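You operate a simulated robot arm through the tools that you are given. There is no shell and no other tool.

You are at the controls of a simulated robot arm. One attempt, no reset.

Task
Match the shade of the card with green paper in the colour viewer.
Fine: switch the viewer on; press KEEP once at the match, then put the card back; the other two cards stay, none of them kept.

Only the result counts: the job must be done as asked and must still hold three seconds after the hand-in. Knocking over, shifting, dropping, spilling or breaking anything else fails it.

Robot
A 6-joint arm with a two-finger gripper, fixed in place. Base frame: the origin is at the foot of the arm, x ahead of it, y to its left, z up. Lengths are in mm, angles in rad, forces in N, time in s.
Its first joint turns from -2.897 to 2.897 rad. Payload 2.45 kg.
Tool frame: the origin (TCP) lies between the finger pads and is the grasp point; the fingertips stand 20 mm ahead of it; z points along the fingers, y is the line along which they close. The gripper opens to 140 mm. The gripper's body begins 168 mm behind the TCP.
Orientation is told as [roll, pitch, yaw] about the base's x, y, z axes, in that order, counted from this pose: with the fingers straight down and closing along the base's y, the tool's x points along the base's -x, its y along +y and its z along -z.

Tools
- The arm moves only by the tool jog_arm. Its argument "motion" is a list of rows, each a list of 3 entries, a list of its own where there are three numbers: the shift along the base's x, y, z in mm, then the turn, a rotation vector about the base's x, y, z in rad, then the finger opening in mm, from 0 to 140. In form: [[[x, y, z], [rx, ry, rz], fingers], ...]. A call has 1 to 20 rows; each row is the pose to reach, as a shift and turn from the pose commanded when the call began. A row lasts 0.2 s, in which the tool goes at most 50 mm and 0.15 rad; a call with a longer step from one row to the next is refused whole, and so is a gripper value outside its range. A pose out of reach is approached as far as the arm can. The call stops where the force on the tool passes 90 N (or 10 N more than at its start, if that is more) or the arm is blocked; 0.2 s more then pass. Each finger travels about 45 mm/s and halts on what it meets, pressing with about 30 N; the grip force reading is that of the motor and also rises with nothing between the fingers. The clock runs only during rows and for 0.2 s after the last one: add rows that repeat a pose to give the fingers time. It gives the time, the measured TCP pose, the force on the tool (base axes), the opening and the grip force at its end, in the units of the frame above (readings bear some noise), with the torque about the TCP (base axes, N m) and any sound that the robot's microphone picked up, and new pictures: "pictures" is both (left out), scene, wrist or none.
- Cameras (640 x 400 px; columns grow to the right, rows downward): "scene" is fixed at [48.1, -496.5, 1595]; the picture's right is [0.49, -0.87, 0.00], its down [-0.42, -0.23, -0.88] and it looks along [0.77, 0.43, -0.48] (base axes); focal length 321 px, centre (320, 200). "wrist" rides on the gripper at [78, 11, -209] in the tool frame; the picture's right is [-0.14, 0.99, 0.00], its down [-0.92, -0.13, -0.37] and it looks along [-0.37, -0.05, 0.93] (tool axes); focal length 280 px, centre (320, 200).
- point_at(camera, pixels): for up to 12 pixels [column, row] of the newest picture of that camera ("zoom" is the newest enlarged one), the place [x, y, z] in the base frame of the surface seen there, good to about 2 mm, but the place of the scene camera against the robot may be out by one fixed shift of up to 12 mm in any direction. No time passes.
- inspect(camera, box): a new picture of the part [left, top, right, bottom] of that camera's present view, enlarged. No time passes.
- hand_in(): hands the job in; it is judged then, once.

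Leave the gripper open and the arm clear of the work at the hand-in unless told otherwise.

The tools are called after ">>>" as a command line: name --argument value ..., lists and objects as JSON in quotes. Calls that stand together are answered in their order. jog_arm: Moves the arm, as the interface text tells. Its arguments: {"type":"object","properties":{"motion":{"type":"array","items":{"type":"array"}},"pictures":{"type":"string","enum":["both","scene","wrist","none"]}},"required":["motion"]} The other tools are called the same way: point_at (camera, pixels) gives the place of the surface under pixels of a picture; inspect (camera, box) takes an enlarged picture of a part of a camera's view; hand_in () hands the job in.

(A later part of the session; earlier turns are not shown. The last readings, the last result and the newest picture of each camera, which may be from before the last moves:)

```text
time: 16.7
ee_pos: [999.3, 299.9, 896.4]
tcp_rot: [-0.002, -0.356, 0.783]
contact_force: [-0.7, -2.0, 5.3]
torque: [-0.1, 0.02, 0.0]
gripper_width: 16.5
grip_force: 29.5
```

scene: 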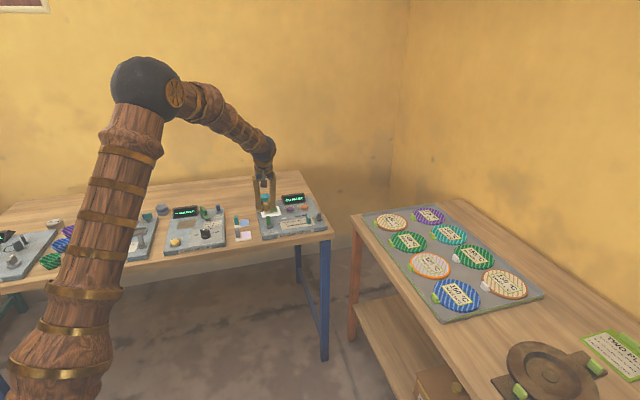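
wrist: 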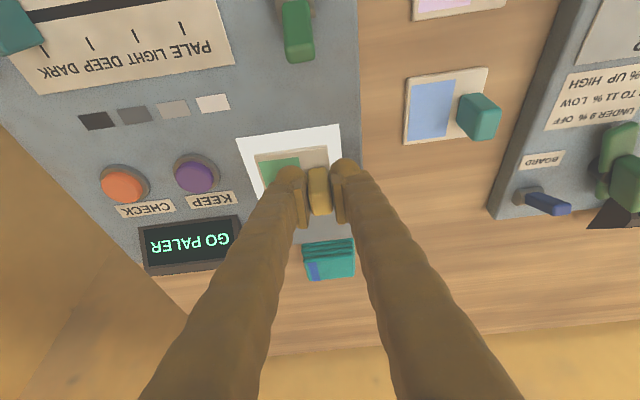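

Contact of about 5 N: the card is down. I open the fingers to 34 and lift straight up.

>>> jog_arm --motion '[[[0, 0, 0], [0, 0, 0], 24], [[0, 0, 0], [0, 0, 0], 34], [[0, 0, 0], [0, 0, 0], 34], [[0, 0, 20], [0, 0, 0], 34], [[0, 0, 60], [0, 0, 0], 34], [[0, 0, 100], [0, 0, 0], 34]]'

>>> inspect --camera "scene" --box '[230, 175, 340, 244]'

```text
time: 18.1
ee_pos: [1001.4, 301.4, 999.4]
tcp_rot: [-0.002, -0.354, 0.784]
contact_force: [-0.4, 0.2, 0.2]
torque: [0.02, -0.03, 0.0]
gripper_width: 34.1
grip_force: 0.1
```

scene: 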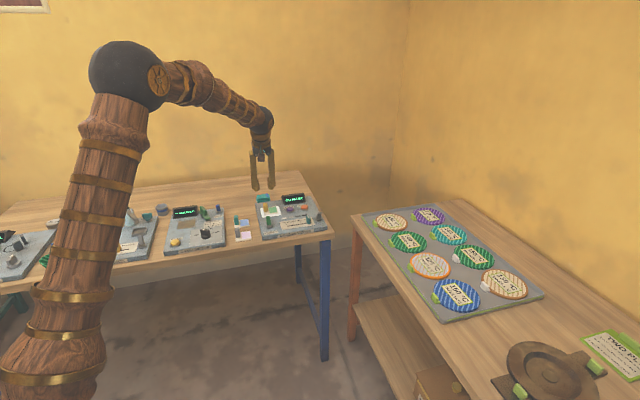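
wrist: 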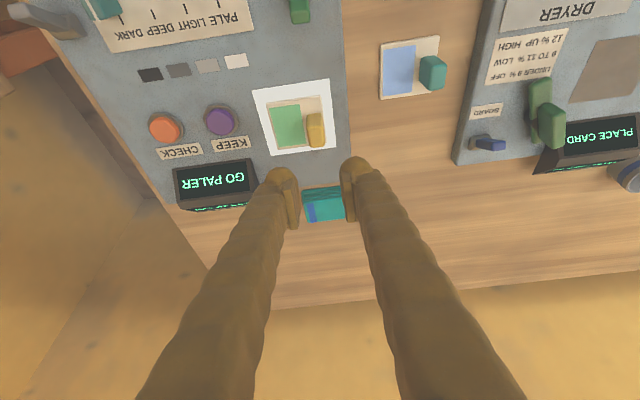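

```text
5.80 times, centred on (285, 210) of scene
```

zoom: 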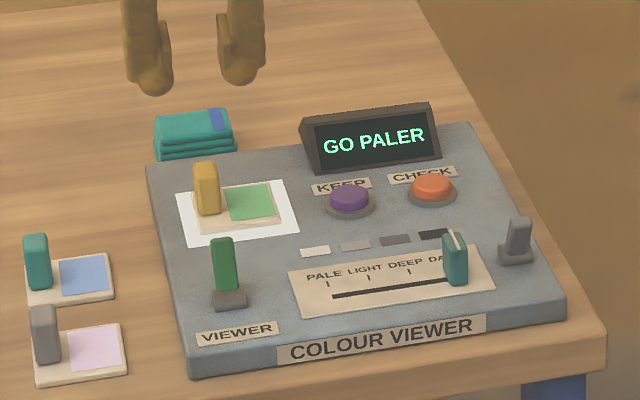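

The card sits on the pad, handle to the left, and the display reads GO PALER. Next the slider: I'll grip its knob across the slot (fingers closing along v), clear of the grey lever. I turn the tool by −1.57 about z while moving above the knob at (1016, 91).

>>> jog_arm --motion '[[[1, -17, 0], [0, 0, -0.131], 50], [[2, -35, 0], [0, 0, -0.262], 50], [[4, -52, 0], [0, 0, -0.393], 50], [[5, -70, 0], [0, 0, -0.523], 50], [[6, -87, 0], [0, 0, -0.654], 50], [[7, -105, 0], [0, 0, -0.785], 50], [[9, -122, 0], [0, 0, -0.916], 50], [[10, -140, 0], [0, 0, -1.047], 50], [[11, -157, 0], [0, 0, -1.178], 50], [[12, -175, 0], [0, 0, -1.309], 50], [[14, -192, 0], [0, 0, -1.44], 50], [[15, -209, 0], [0, 0, -1.57], 50], [[15, -209, 0], [0, 0, -1.57], 50]]'

>>> inspect --camera "scene" --box '[230, 175, 340, 244]'

```text
time: 20.9
ee_pos: [1014.8, 91.4, 994.0]
tcp_rot: [-0.002, -0.357, -0.786]
contact_force: [0.2, -0.4, -0.3]
torque: [-0.02, -0.01, -0.02]
gripper_width: 49.9
grip_force: 0.1
```

scene: 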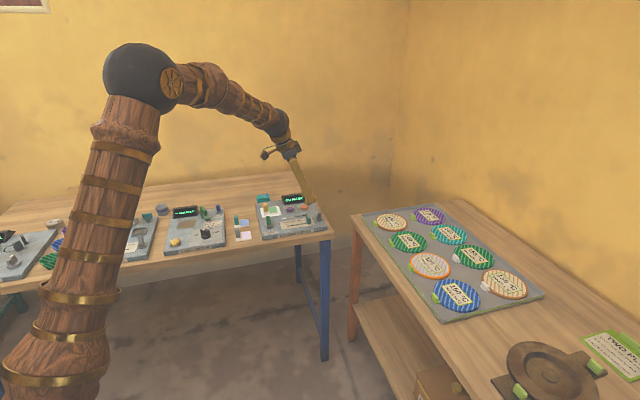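
wrist: 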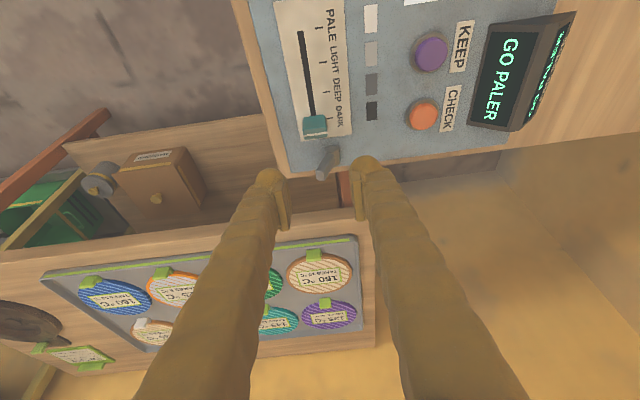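

```text
5.80 times, centred on (285, 210) of scene
```

zoom: 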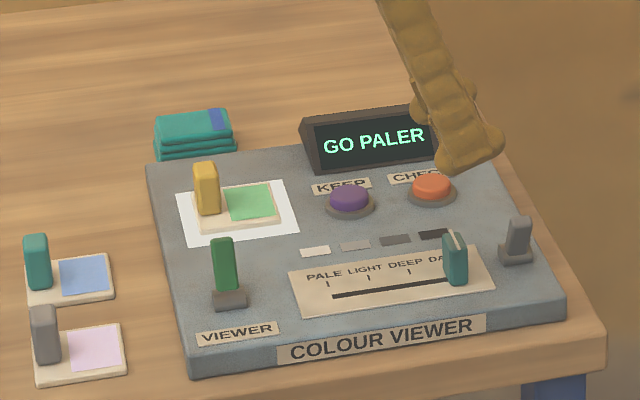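

Great view: the knob is at (315,126), the grey lever at (327,162), and the wrist camera can read the display. I zoom in to measure the knob and lever.

>>> inspect --camera "wrist" --box '[270, 90, 382, 160]'

>>> inspect --camera "wrist" --box '[270, 110, 382, 180]'

```text
5.71 times, centred on (326, 125) of wrist
```

zoom: 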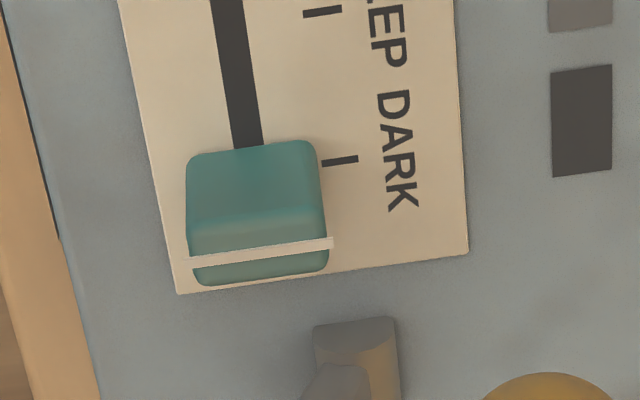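

```text
5.71 times, centred on (326, 145) of wrist
```

zoom: 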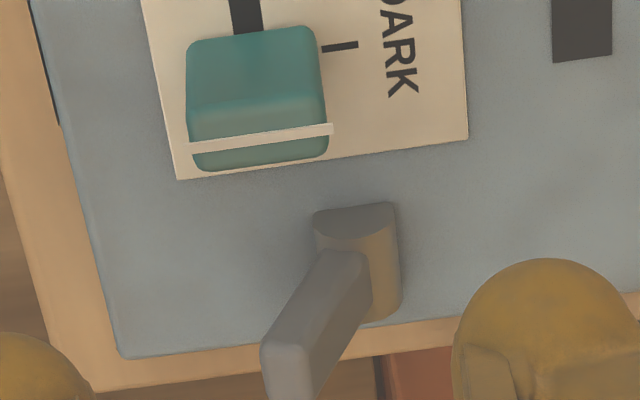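

>>> point_at --camera "zoom" --pixels '[[195, 112], [312, 98], [200, 160], [320, 150], [190, 149], [331, 130], [196, 50], [305, 35], [320, 218], [290, 350], [355, 265], [283, 390]]'

```text
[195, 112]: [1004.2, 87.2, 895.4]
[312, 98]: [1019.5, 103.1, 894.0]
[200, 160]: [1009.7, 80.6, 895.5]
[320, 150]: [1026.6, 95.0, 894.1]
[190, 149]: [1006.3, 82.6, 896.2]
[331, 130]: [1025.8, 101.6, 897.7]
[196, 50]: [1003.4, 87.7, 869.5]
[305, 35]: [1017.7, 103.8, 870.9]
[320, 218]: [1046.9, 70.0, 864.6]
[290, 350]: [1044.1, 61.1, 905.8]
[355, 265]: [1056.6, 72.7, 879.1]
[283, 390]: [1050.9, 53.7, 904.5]
```

Knob centre ≈ (1015, 91.5), top z≈895, 22 mm across the slot; the grey lever's nearest face is 38 mm farther along u. I descend by 102 with a small shift (−2,+2) away from the lever.

>>> jog_arm --motion '[[[-2, 2, -40], [0, 0, 0], 50], [[-2, 2, -75], [0, 0, 0], 50], [[-2, 2, -95], [0, 0, 0], 50], [[-2, 2, -101], [0, 0, 0], 50], [[-2, 2, -101], [0, 0, 0], 50]]'

>>> inspect --camera "scene" --box '[260, 180, 340, 230]'

>>> inspect --camera "wrist" --box '[230, 110, 410, 232]'

```text
time: 22.1
ee_pos: [1013.9, 90.4, 896.0]
tcp_rot: [-0.005, -0.357, -0.785]
contact_force: [-0.2, -0.7, 0.2]
torque: [-0.01, 0.0, -0.01]
gripper_width: 49.8
grip_force: 0.1
```

scene: 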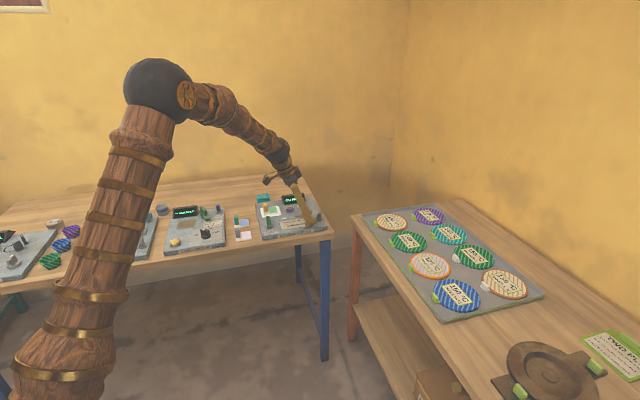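
wrist: 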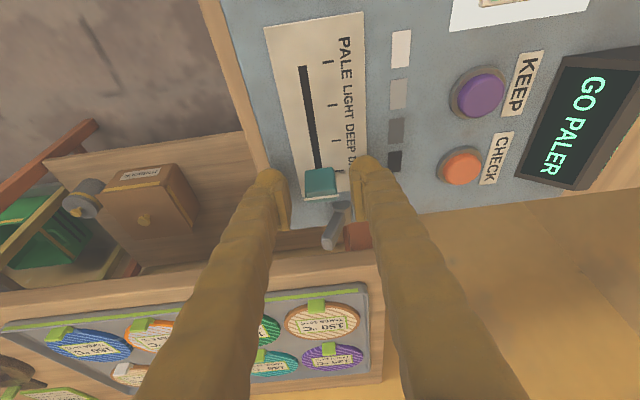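

```text
8.00 times, centred on (300, 205) of scene
```

zoom: 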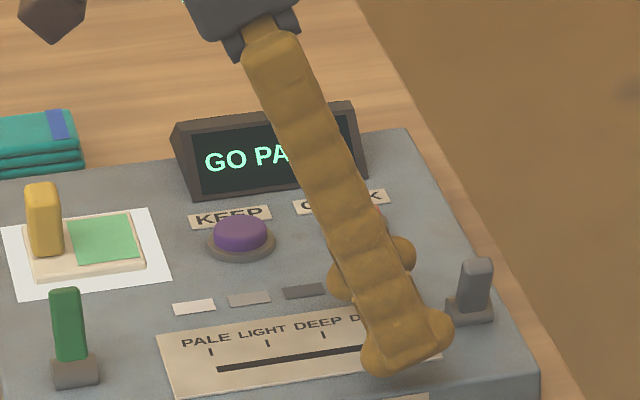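

```text
3.28 times, centred on (320, 171) of wrist
```

zoom: 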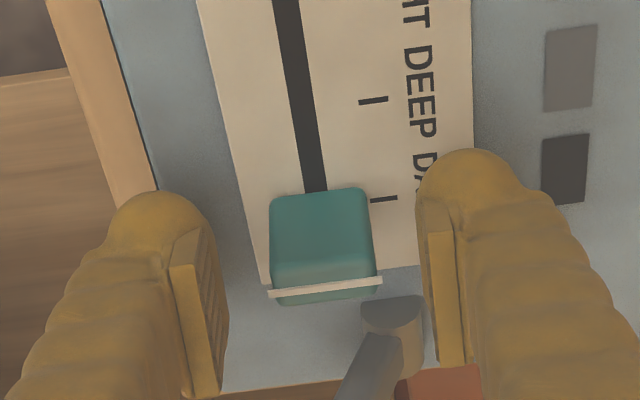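

The knob is centred between the pads, with the lever clear beyond. z reads 896, so I lower another 3 mm and shift 3 mm away from the lever, taking a settled reading.

>>> jog_arm --motion '[[[-1.5, 1.5, -1.5], [0, 0, 0], 50], [[-2, 2, -3], [0, 0, 0], 50], [[-2, 2, -3], [0, 0, 0], 50]]' --pictures "wrist"

```text
time: 22.9
ee_pos: [1012.0, 94.9, 892.3]
tcp_rot: [-0.002, -0.355, -0.787]
contact_force: [-0.2, 0.3, -0.5]
torque: [-0.02, -0.03, 0.01]
gripper_width: 49.9
grip_force: 0.1
```

wrist: 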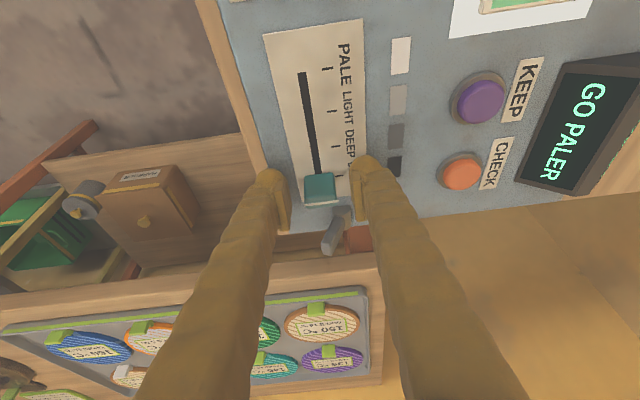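

TCP at u≈648.5, v≈782.7, z≈892. I close on the knob.

>>> jog_arm --motion '[[[0, 0, 0], [0, 0, 0], 36], [[0, 0, 0], [0, 0, 0], 24], [[0, 0, 0], [0, 0, 0], 15], [[0, 0, 0], [0, 0, 0], 15]]' --pictures "wrist"

>>> inspect --camera "wrist" --box '[230, 20, 640, 240]'

```text
time: 23.9
ee_pos: [1011.5, 93.0, 892.6]
tcp_rot: [-0.001, -0.355, -0.785]
contact_force: [0.7, 1.6, -1.5]
torque: [0.04, -0.03, 0.02]
gripper_width: 24.9
grip_force: 43.7
```

wrist: 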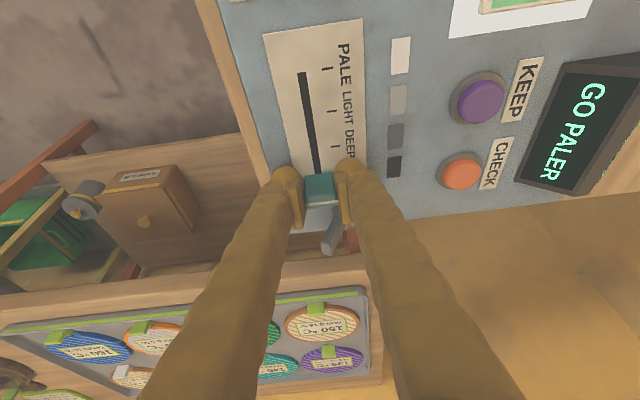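

```text
1.56 times, centred on (435, 130) of wrist
```

zoom: 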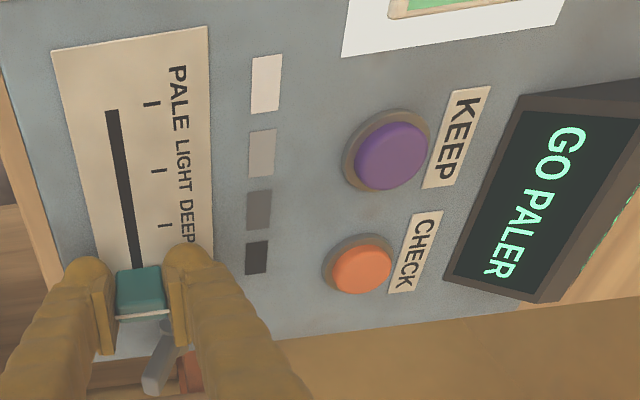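

Gripped (opening 24.9). I draw the knob toward PALE along −u by about 20 mm in small steps and then read the display.

>>> jog_arm --motion '[[[-3.5, 3.5, 0], [0, 0, 0], 15], [[-7, 7, 0], [0, 0, 0], 15], [[-10.5, 10.5, 0], [0, 0, 0], 15], [[-14, 14, 0], [0, 0, 0], 15]]' --pictures "wrist"

>>> inspect --camera "wrist" --box '[230, 20, 640, 240]'

```text
time: 24.9
ee_pos: [997.5, 109.2, 892.1]
tcp_rot: [-0.003, -0.354, -0.785]
contact_force: [1.0, 0.3, -13.5]
torque: [0.09, 0.05, 0.05]
gripper_width: 24.5
grip_force: 45.1
```

wrist: 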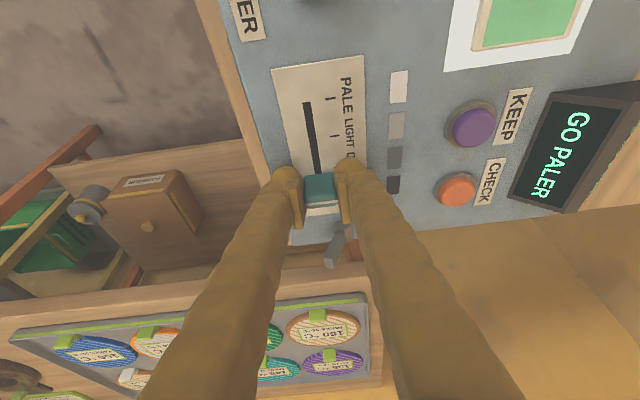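

```text
1.56 times, centred on (435, 130) of wrist
```

zoom: 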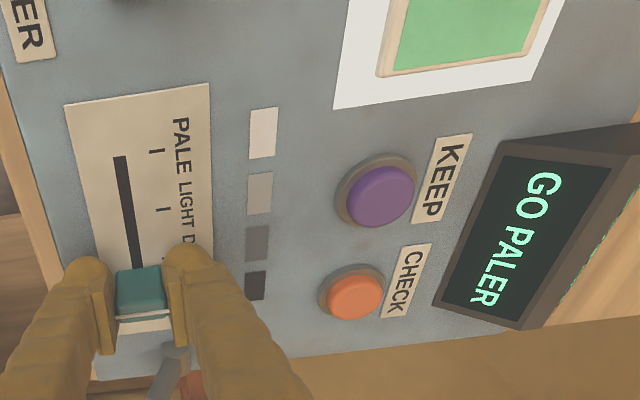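

The knob follows; still GO PALER. I continue another 10 mm to the DEEP tick, in small steps.

>>> jog_arm --motion '[[[-2, 2, 0], [0, 0, 0], 15], [[-4, 4, 0], [0, 0, 0], 15], [[-6, 6, 0], [0, 0, 0], 15]]' --pictures "wrist"

>>> inspect --camera "wrist" --box '[230, 20, 640, 240]'

```text
time: 25.7
ee_pos: [990.5, 114.4, 891.1]
tcp_rot: [-0.002, -0.356, -0.784]
contact_force: [3.2, 4.6, -11.0]
torque: [0.07, -0.04, 0.02]
gripper_width: 24.7
grip_force: 45.0
```

wrist: 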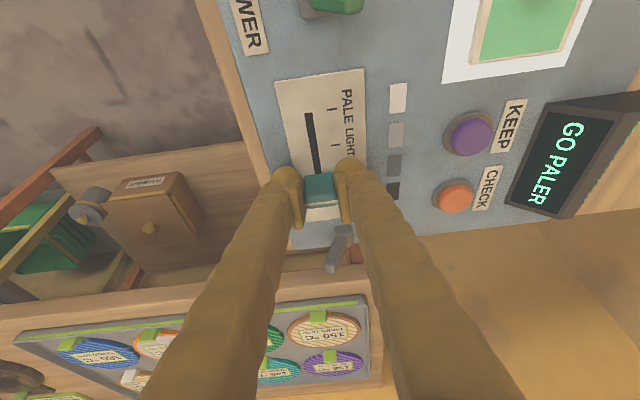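

```text
1.56 times, centred on (435, 130) of wrist
```

zoom: 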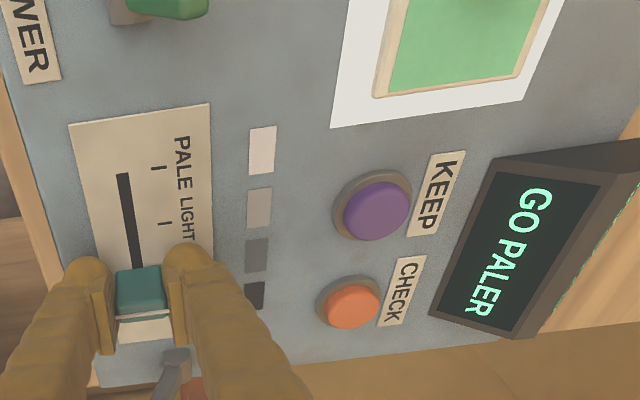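

Still GO PALER near the DEEP tick. Another 6 mm.

>>> jog_arm --motion '[[[-2, 2, 0], [0, 0, 0], 15], [[-4.2, 4.2, 0], [0, 0, 0], 15]]' --pictures "wrist"

>>> inspect --camera "wrist" --box '[230, 20, 640, 240]'

```text
time: 26.3
ee_pos: [987.8, 118.7, 891.7]
tcp_rot: [-0.001, -0.355, -0.786]
contact_force: [8.6, 5.6, -11.7]
torque: [0.03, -0.12, 0.05]
gripper_width: 24.9
grip_force: 45.4
```

wrist: 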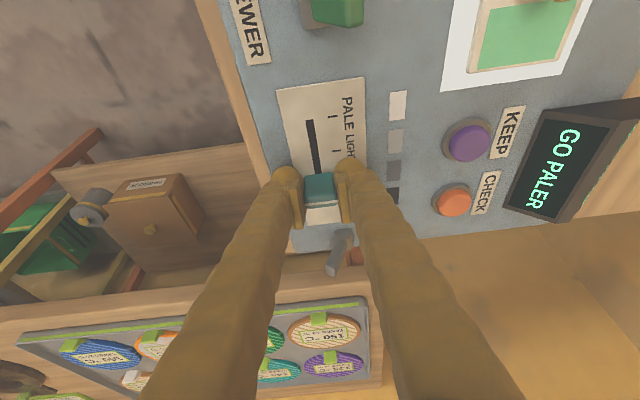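

```text
1.56 times, centred on (435, 130) of wrist
```

zoom: 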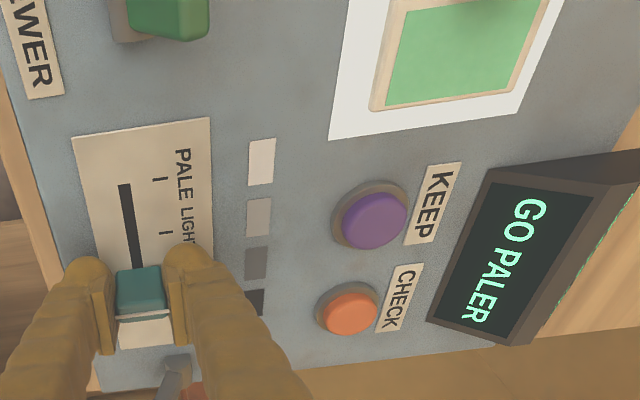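

Still GO PALER; a small sideways force (about 10 N along +v) suggests the slot is slightly turned, so I bias the path a little. Another 6 mm.

>>> jog_arm --motion '[[[-1.8, 2.4, 0], [0, 0, 0], 15], [[-3.9, 4.7, 0], [0, 0, 0], 15]]' --pictures "wrist"

>>> inspect --camera "wrist" --box '[230, 20, 640, 240]'

```text
time: 26.9
ee_pos: [982.8, 122.3, 891.0]
tcp_rot: [-0.003, -0.356, -0.785]
contact_force: [-0.4, -0.8, -1.6]
torque: [-0.02, 0.0, 0.02]
gripper_width: 25.0
grip_force: 45.2
```

wrist: 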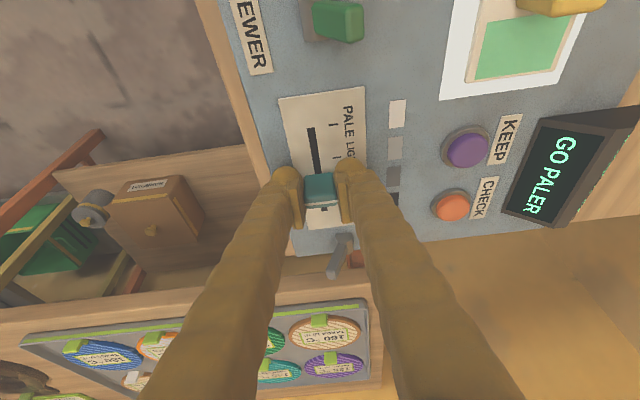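

```text
1.56 times, centred on (435, 130) of wrist
```

zoom: 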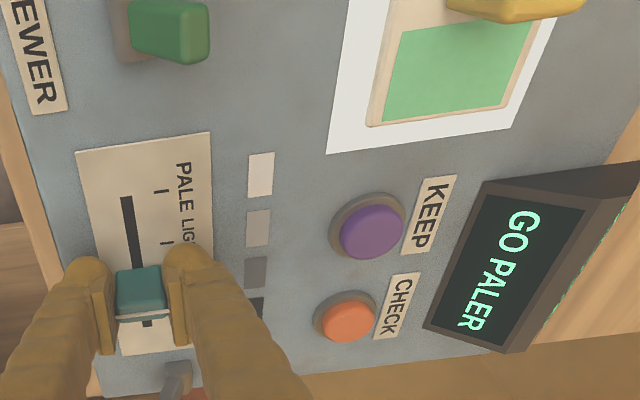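

Forces are gone; still GO PALER. Another 6 mm.

>>> jog_arm --motion '[[[-2.1, 2.15, 0], [0, 0, 0], 15], [[-4.2, 4.3, 0], [0, 0, 0], 15]]' --pictures "wrist"

>>> inspect --camera "wrist" --box '[230, 20, 640, 240]'

```text
time: 27.5
ee_pos: [978.5, 127.5, 892.6]
tcp_rot: [-0.002, -0.355, -0.785]
contact_force: [-4.2, -4.0, 6.2]
torque: [-0.1, -0.02, -0.03]
gripper_width: 24.7
grip_force: 45.2
```

wrist: 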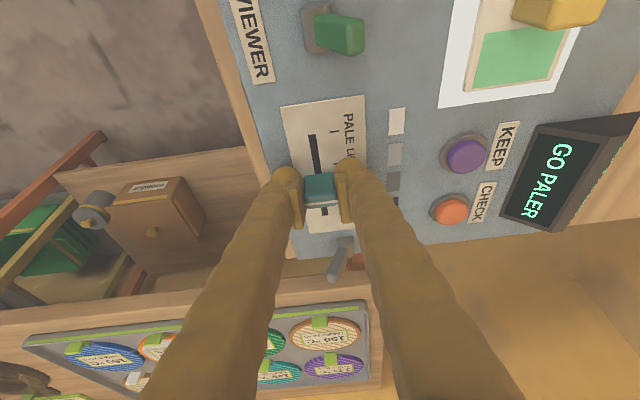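

```text
1.56 times, centred on (435, 130) of wrist
```

zoom: 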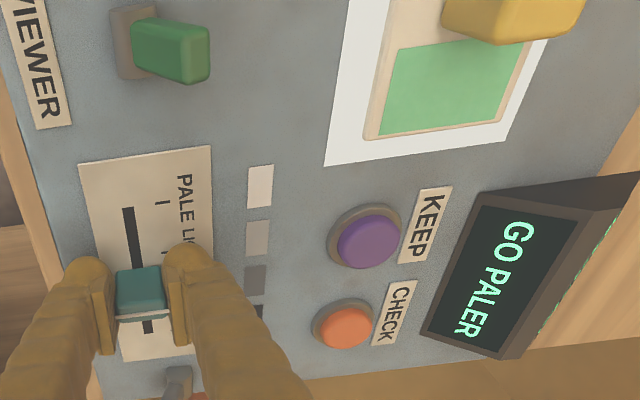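

Still GO PALER; the knob is between DEEP and LIGHT. Another 6 mm.

>>> jog_arm --motion '[[[-2.15, 2.1, 0], [0, 0, 0], 15], [[-4.3, 4.2, 0], [0, 0, 0], 15]]' --pictures "wrist"

>>> inspect --camera "wrist" --box '[230, 20, 640, 240]'

```text
time: 28.1
ee_pos: [975.0, 131.3, 891.2]
tcp_rot: [-0.003, -0.355, -0.785]
contact_force: [-7.0, -7.4, 11.6]
torque: [-0.13, -0.01, -0.04]
gripper_width: 24.7
grip_force: 45.2
```

wrist: 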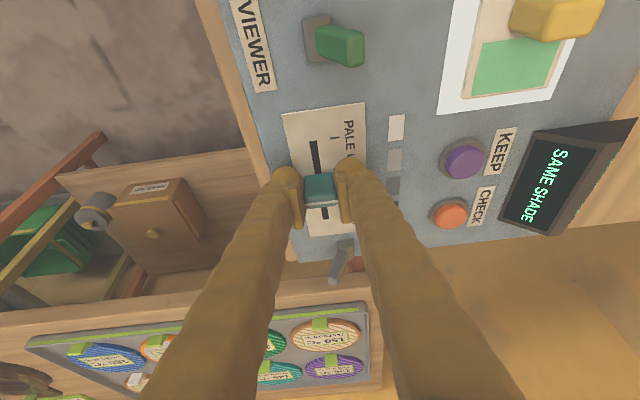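

```text
1.56 times, centred on (435, 130) of wrist
```

zoom: 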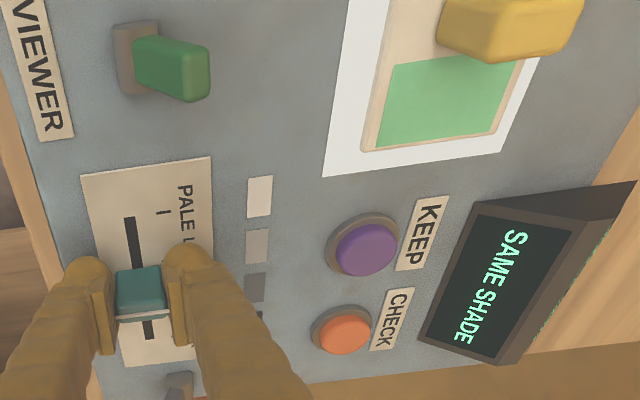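

The display reads SAME SHADE. To be safely inside the matching window I go 3 mm further (relieving the sideways force), then re-read.

>>> jog_arm --motion '[[[-1.3, 0.8, 0], [0, 0, 0], 15], [[-2.5, 1.7, 0], [0, 0, 0], 15]]' --pictures "wrist"

>>> inspect --camera "wrist" --box '[230, 20, 640, 240]'

```text
time: 28.7
ee_pos: [972.2, 135.5, 892.4]
tcp_rot: [-0.002, -0.356, -0.787]
contact_force: [2.3, 3.9, 9.6]
torque: [0.03, -0.06, 0.03]
gripper_width: 24.9
grip_force: 44.6
```

wrist: 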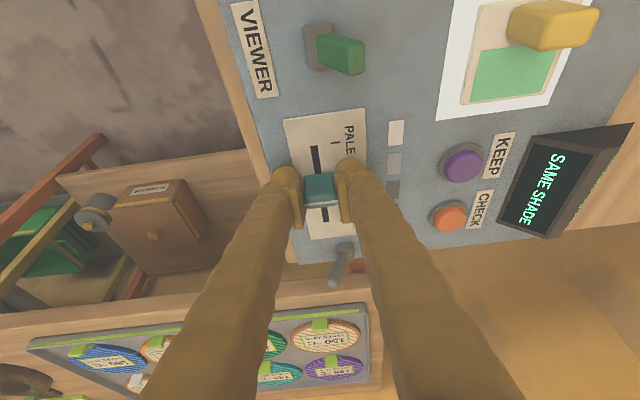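

```text
1.56 times, centred on (435, 130) of wrist
```

zoom: 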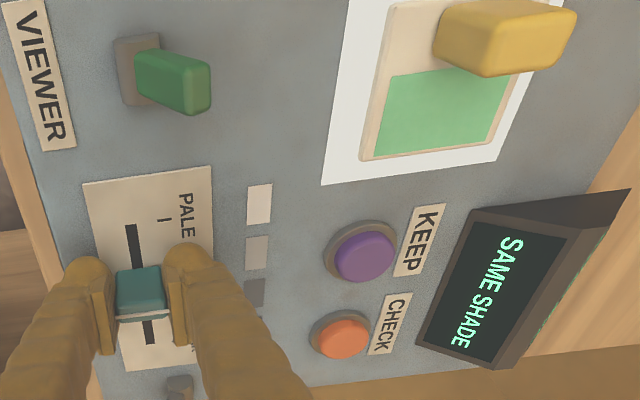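

Still SAME SHADE with the knob about at LIGHT. I open the fingers and lift straight up, then re-read the display.

>>> jog_arm --motion '[[[0, 0, 0], [0, 0, 0], 36], [[0, 0, 0], [0, 0, 0], 50], [[0, 0, 0], [0, 0, 0], 50], [[0, 0, 20], [0, 0, 0], 50], [[0, 0, 60], [0, 0, 0], 50], [[0, 0, 100], [0, 0, 0], 50]]'

>>> inspect --camera "scene" --box '[230, 175, 340, 244]'

```text
time: 30.1
ee_pos: [965.7, 133.1, 992.1]
tcp_rot: [-0.003, -0.357, -0.784]
contact_force: [0.8, 0.9, -0.5]
torque: [-0.04, 0.01, 0.03]
gripper_width: 50.1
grip_force: 0.0
```

scene: 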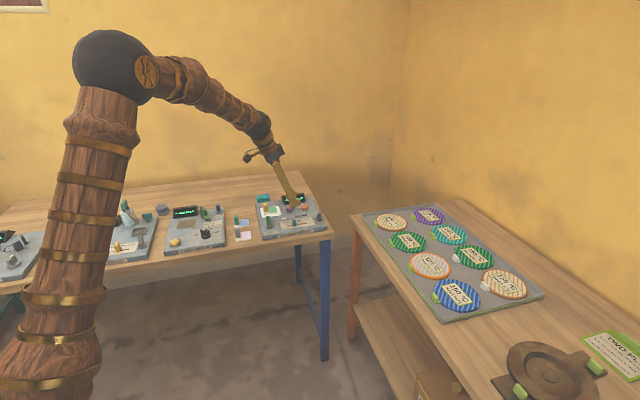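
wrist: 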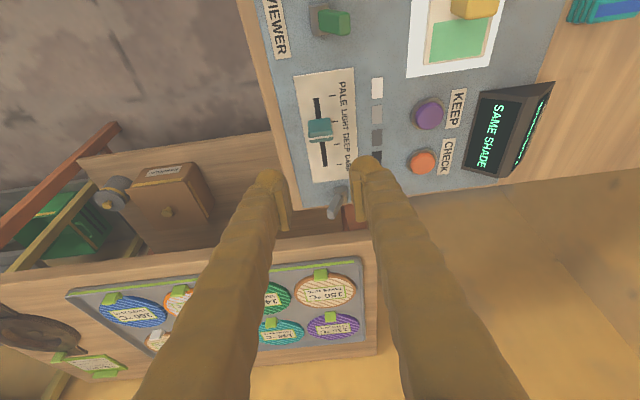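

```text
5.80 times, centred on (285, 210) of scene
```

zoom: 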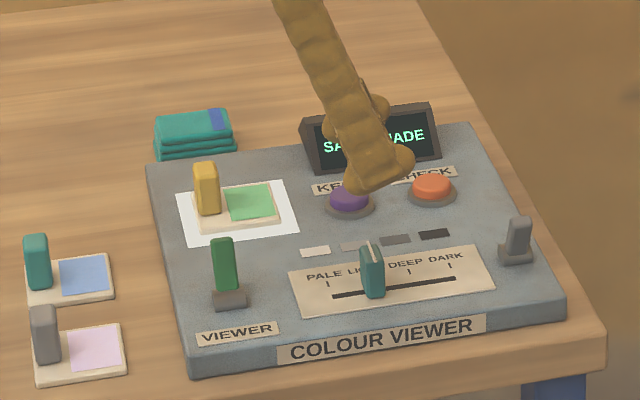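

SAME SHADE persists and the knob stands at LIGHT. Now I measure the KEEP button and the display's clearance behind it.

>>> inspect --camera "wrist" --box '[400, 70, 560, 180]'

```text
3.64 times, centred on (480, 125) of wrist
```

zoom: 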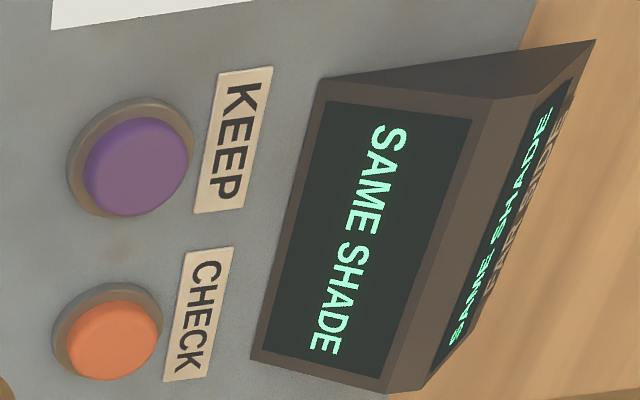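

>>> point_at --camera "zoom" --pixels '[[138, 167], [92, 180], [183, 158], [135, 120], [128, 208], [80, 130], [190, 135], [75, 195], [325, 80], [252, 358], [475, 95], [60, 280]]'

```text
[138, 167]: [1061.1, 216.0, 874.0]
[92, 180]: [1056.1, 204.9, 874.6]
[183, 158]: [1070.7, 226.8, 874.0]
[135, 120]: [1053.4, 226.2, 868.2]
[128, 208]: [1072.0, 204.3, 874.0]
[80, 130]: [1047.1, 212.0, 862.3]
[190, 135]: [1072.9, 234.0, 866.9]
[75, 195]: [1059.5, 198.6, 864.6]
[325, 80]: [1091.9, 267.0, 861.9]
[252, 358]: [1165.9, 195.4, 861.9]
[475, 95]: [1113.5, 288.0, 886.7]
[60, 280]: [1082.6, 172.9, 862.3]
```

KEEP's top is at z≈874 centred near u 599, v 904 (≈ (1063, 216)); its collar lies ~7 mm lower; the display front starts at v≈961, well clear. I rotate the tool back by +1.57, closing the fingers on the way, staying high.

>>> jog_arm --motion '[[[3, 5, 0], [0, 0, 0.131], 50], [[6, 10, 0], [0, 0, 0.262], 30], [[9, 15, 0], [0, 0, 0.393], 0], [[12, 20, 0], [0, 0, 0.523], 0], [[15, 25, 0], [0, 0, 0.654], 0], [[18, 30, 0], [0, 0, 0.785], 0], [[21, 35, 0], [0, 0, 0.916], 0], [[24, 40, 0], [0, 0, 1.047], 0], [[27, 45, 0], [0, 0, 1.178], 0], [[30, 50, 0], [0, 0, 1.309], 0], [[33, 55, 0], [0, 0, 1.44], 0], [[36, 60, 0], [0, 0, 1.57], 0], [[36, 60, 0], [0, 0, 1.57], 0]]'

>>> inspect --camera "scene" --box '[230, 175, 340, 244]'

```text
time: 32.9
ee_pos: [1008.2, 194.3, 993.1]
tcp_rot: [-0.001, -0.355, 0.785]
contact_force: [-0.3, 0.3, 0.4]
torque: [0.0, 0.06, -0.05]
gripper_width: 0.0
grip_force: 29.3
```

scene: 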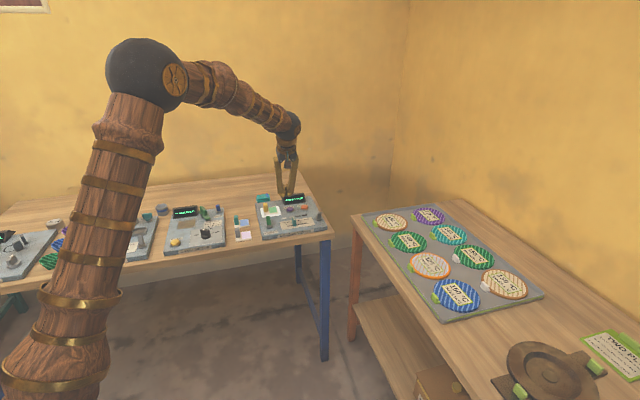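
wrist: 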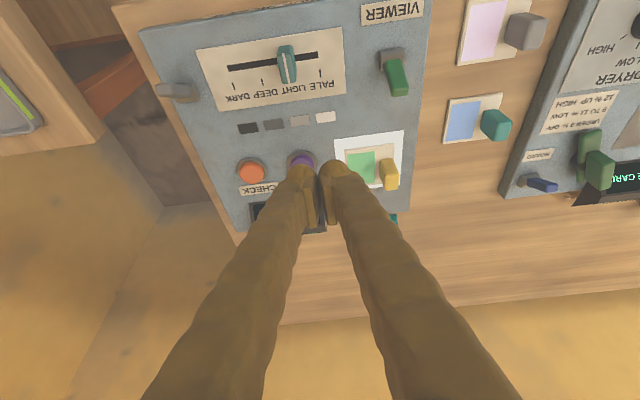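

```text
5.80 times, centred on (285, 210) of scene
```

zoom: 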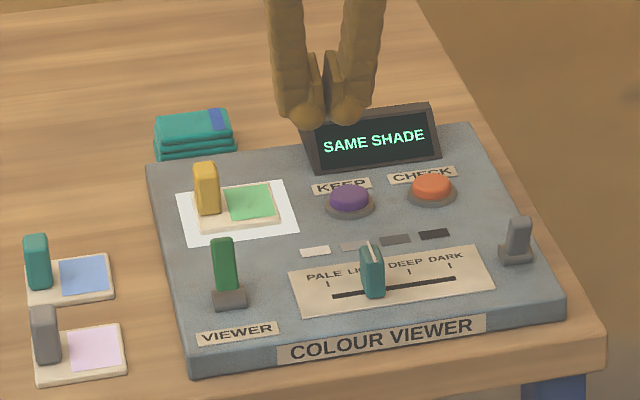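

SAME SHADE, fingers closed. I now move toward KEEP by (+59.5, +26.3, −45) while tilting a further 0.145 rad, and check that the pose is reached.

>>> jog_arm --motion '[[[20, 9, -15], [0.034, -0.034, 0], 0], [[40, 18, -30], [0.068, -0.068, 0], 0], [[59.5, 26.3, -45], [0.1025, -0.1025, 0], 0], [[59.5, 26.3, -45], [0.1025, -0.1025, 0], 0], [[59.5, 26.3, -45], [0.1025, -0.1025, 0], 0]]'

>>> inspect --camera "scene" --box '[240, 170, 340, 233]'

>>> inspect --camera "wrist" --box '[200, 80, 420, 220]'

```text
time: 34.1
ee_pos: [1070.3, 217.6, 945.1]
tcp_rot: [0.0, -0.5, 0.784]
contact_force: [-0.4, 0.5, 0.2]
torque: [-0.01, 0.0, 0.04]
gripper_width: 0.1
grip_force: 29.2
```

scene: 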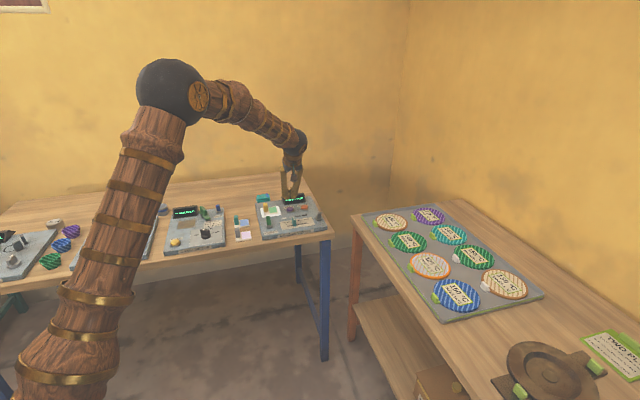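
wrist: 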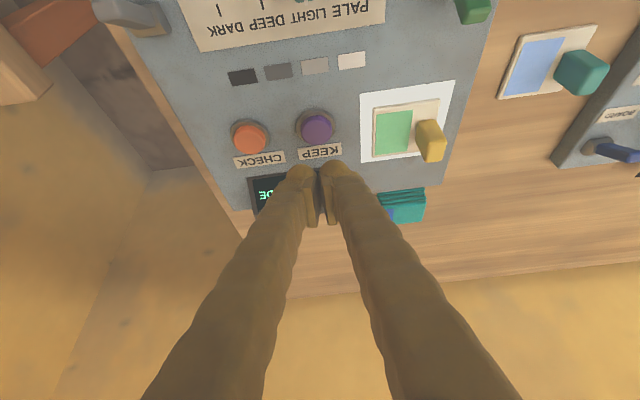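

```text
6.35 times, centred on (290, 202) of scene
```

zoom: 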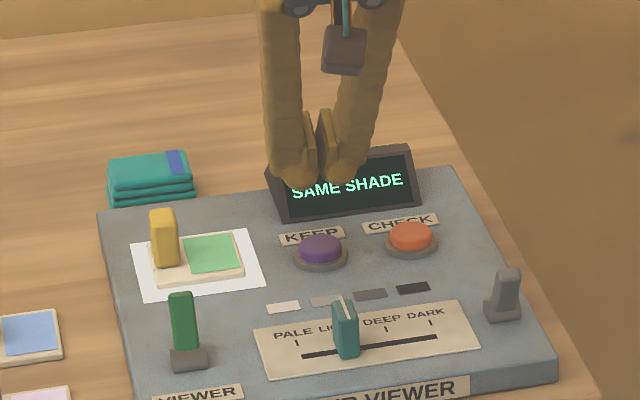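

```text
2.86 times, centred on (310, 150) of wrist
```

zoom: 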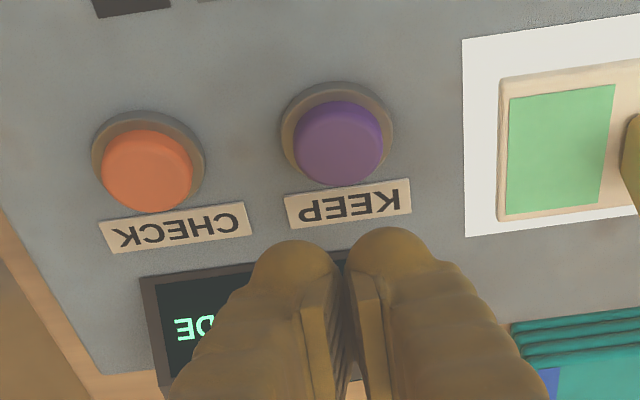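

The tool reached [1070, 218, 945] with tilt 0.5. I lower 30 mm (lowest edge ~15 mm above KEEP) and take a settled reading, also re-reading the button's place.

>>> point_at --camera "wrist" --pixels '[[318, 129], [303, 133], [332, 125], [320, 141]]'

>>> jog_arm --motion '[[[0, 0, -15], [0, 0, 0], 0], [[0, 0, -30], [0, 0, 0], 0], [[0, 0, -30], [0, 0, 0], 0], [[0, 0, -30], [0, 0, 0], 0]]'

>>> inspect --camera "scene" --box '[250, 180, 330, 230]'

>>> inspect --camera "wrist" --box '[240, 100, 400, 200]'

```text
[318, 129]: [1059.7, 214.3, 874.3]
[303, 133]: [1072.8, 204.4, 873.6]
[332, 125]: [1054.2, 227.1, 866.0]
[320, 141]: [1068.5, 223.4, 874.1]
```

```text
time: 35.1
ee_pos: [1069.0, 218.2, 914.7]
tcp_rot: [-0.004, -0.501, 0.783]
contact_force: [-0.5, -0.4, -0.7]
torque: [-0.03, -0.02, 0.03]
gripper_width: 0.0
grip_force: 29.1
```

scene: 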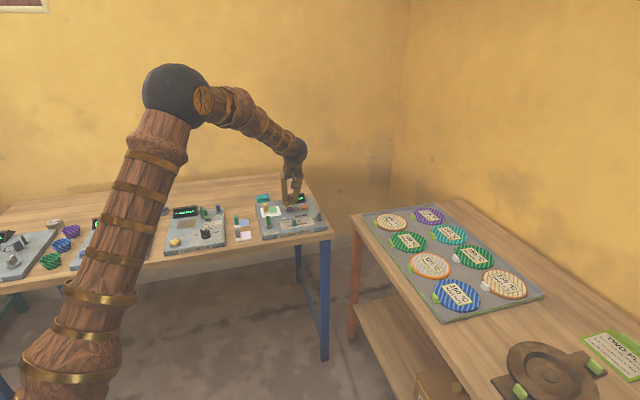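
wrist: 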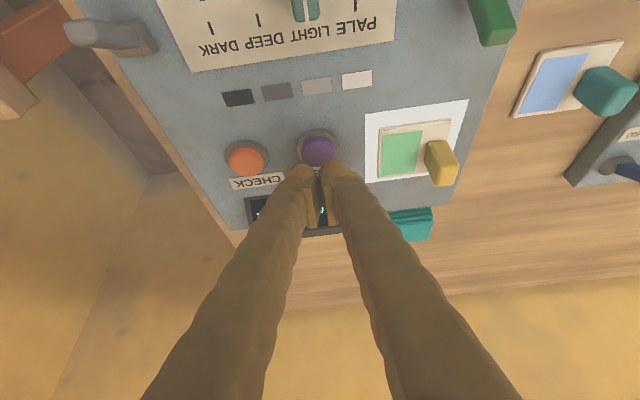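

```text
8.00 times, centred on (290, 205) of scene
```

zoom: 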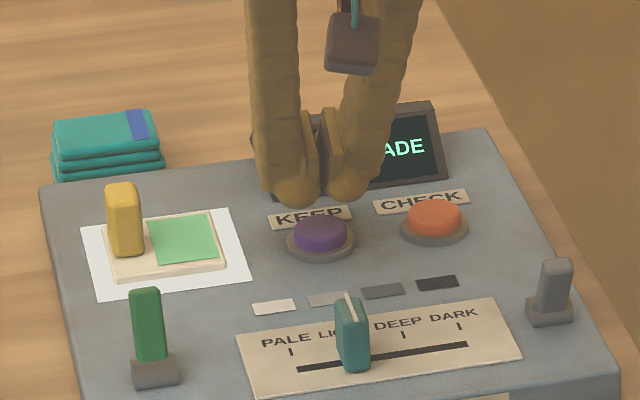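

```text
4.00 times, centred on (320, 150) of wrist
```

zoom: 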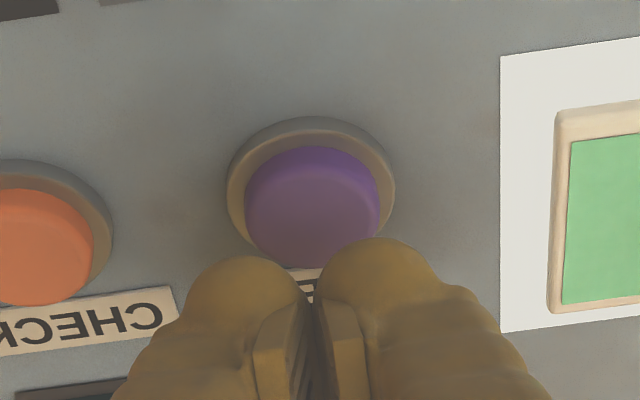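

The KEEP button is just in front of the bulbs as seen from above. I check where the fingertip bulbs lie relative to the button.

>>> point_at --camera "zoom" --pixels '[[245, 262], [370, 245], [245, 290], [370, 280], [200, 300], [420, 280], [310, 210], [310, 250]]'

>>> inspect --camera "scene" --box '[270, 190, 310, 215]'

```text
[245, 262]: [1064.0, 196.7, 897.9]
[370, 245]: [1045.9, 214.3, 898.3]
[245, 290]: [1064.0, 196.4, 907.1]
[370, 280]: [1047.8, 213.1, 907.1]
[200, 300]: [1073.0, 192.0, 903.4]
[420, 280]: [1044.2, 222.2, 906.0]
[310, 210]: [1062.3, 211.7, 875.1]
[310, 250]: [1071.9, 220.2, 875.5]
```

```text
16.00 times, centred on (290, 202) of scene
```

zoom: 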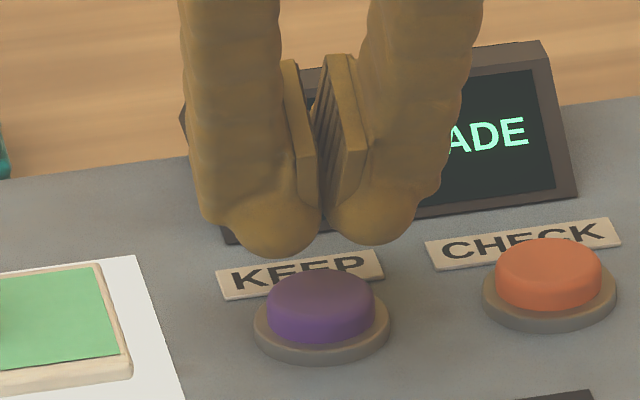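

I check the bulbs' lowest visible points in the scene zoom (this camera reads about 7.5 mm high).

>>> point_at --camera "zoom" --pixels '[[275, 254], [375, 240], [275, 235], [375, 220], [320, 290], [320, 240], [320, 320], [245, 235]]'

```text
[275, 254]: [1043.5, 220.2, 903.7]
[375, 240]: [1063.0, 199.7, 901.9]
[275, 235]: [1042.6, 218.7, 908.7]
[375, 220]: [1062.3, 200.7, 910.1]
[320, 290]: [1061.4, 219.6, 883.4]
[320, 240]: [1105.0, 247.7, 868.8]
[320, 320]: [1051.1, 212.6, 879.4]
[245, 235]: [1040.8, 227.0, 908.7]
```

The bulbs' lowest part stands about 15–18 mm above the button, slightly near-side of its centre. I shift 2 mm toward +v and lower 12 mm, then creep.

>>> jog_arm --motion '[[[1.4, 1.4, -6], [0, 0, 0], 0], [[1.4, 1.4, -12], [0, 0, 0], 0]]' --pictures "scene"

>>> inspect --camera "scene" --box '[270, 190, 310, 215]'

```text
time: 35.7
ee_pos: [1070.1, 220.4, 905.1]
tcp_rot: [-0.006, -0.5, 0.784]
contact_force: [0.7, 0.4, 0.8]
torque: [0.03, -0.02, -0.02]
gripper_width: 0.0
grip_force: 29.3
```

scene: 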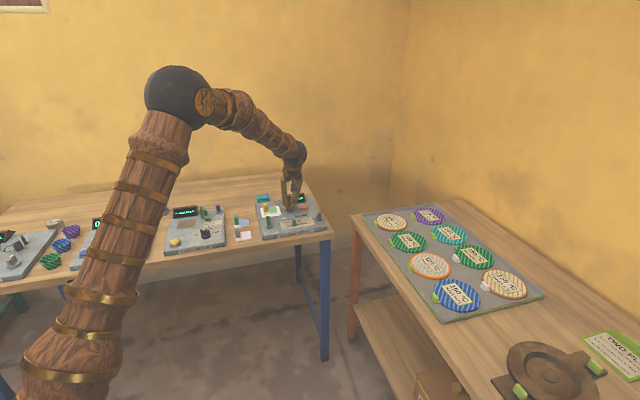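

```text
16.00 times, centred on (290, 202) of scene
```

zoom: 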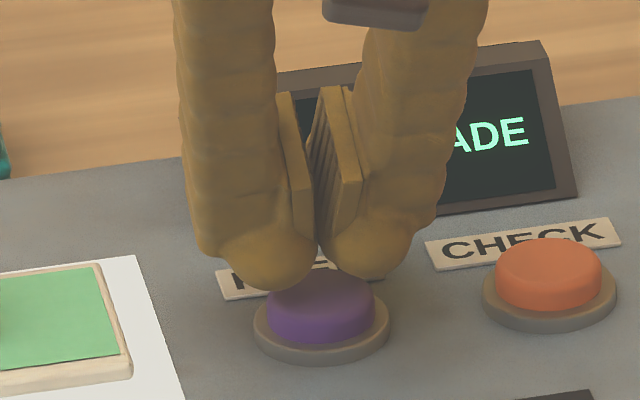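

The two bulbs straddle the button, resting near its rim. It's better to press with a single bulb in the centre, so I raise 4 mm and shift 13 mm along −u (the free side), then look.

>>> jog_arm --motion '[[[0, 0, 4], [0, 0, 0], 0], [[-4.6, 4.6, 4], [0, 0, 0], 0], [[-9.2, 9.2, 4], [0, 0, 0], 0], [[-9.2, 9.2, 0], [0, 0, 0], 0]]' --pictures "both"

>>> inspect --camera "scene" --box '[265, 190, 305, 215]'

>>> inspect --camera "wrist" --box '[240, 120, 400, 220]'

```text
time: 36.7
ee_pos: [1059.8, 230.8, 906.1]
tcp_rot: [0.001, -0.502, 0.784]
contact_force: [0.0, 0.3, -0.4]
torque: [0.04, 0.0, 0.03]
gripper_width: 0.0
grip_force: 29.6
```

scene: 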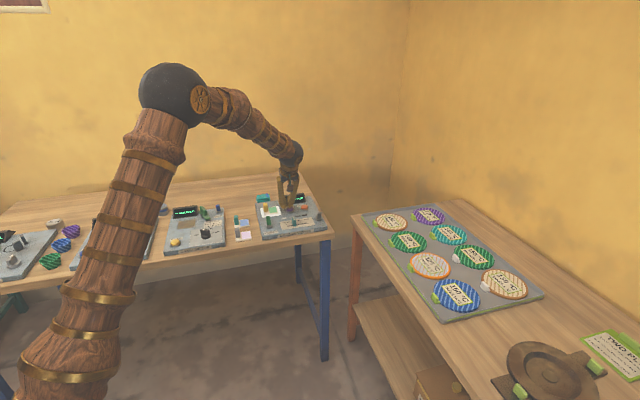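
wrist: 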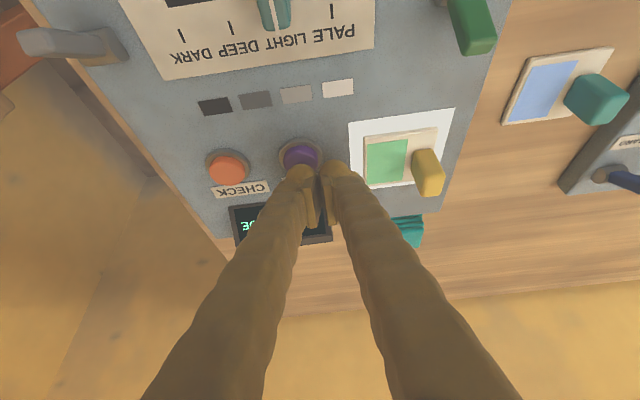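

```text
16.00 times, centred on (285, 202) of scene
```

zoom: 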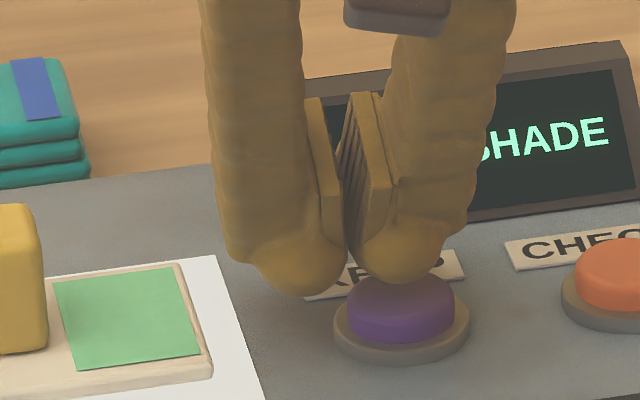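

```text
4.00 times, centred on (320, 170) of wrist
```

zoom: 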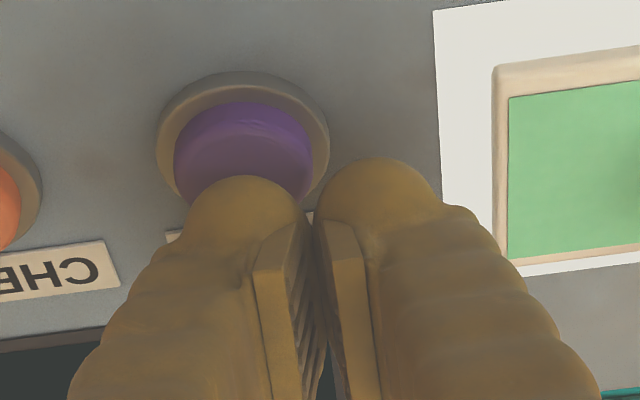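

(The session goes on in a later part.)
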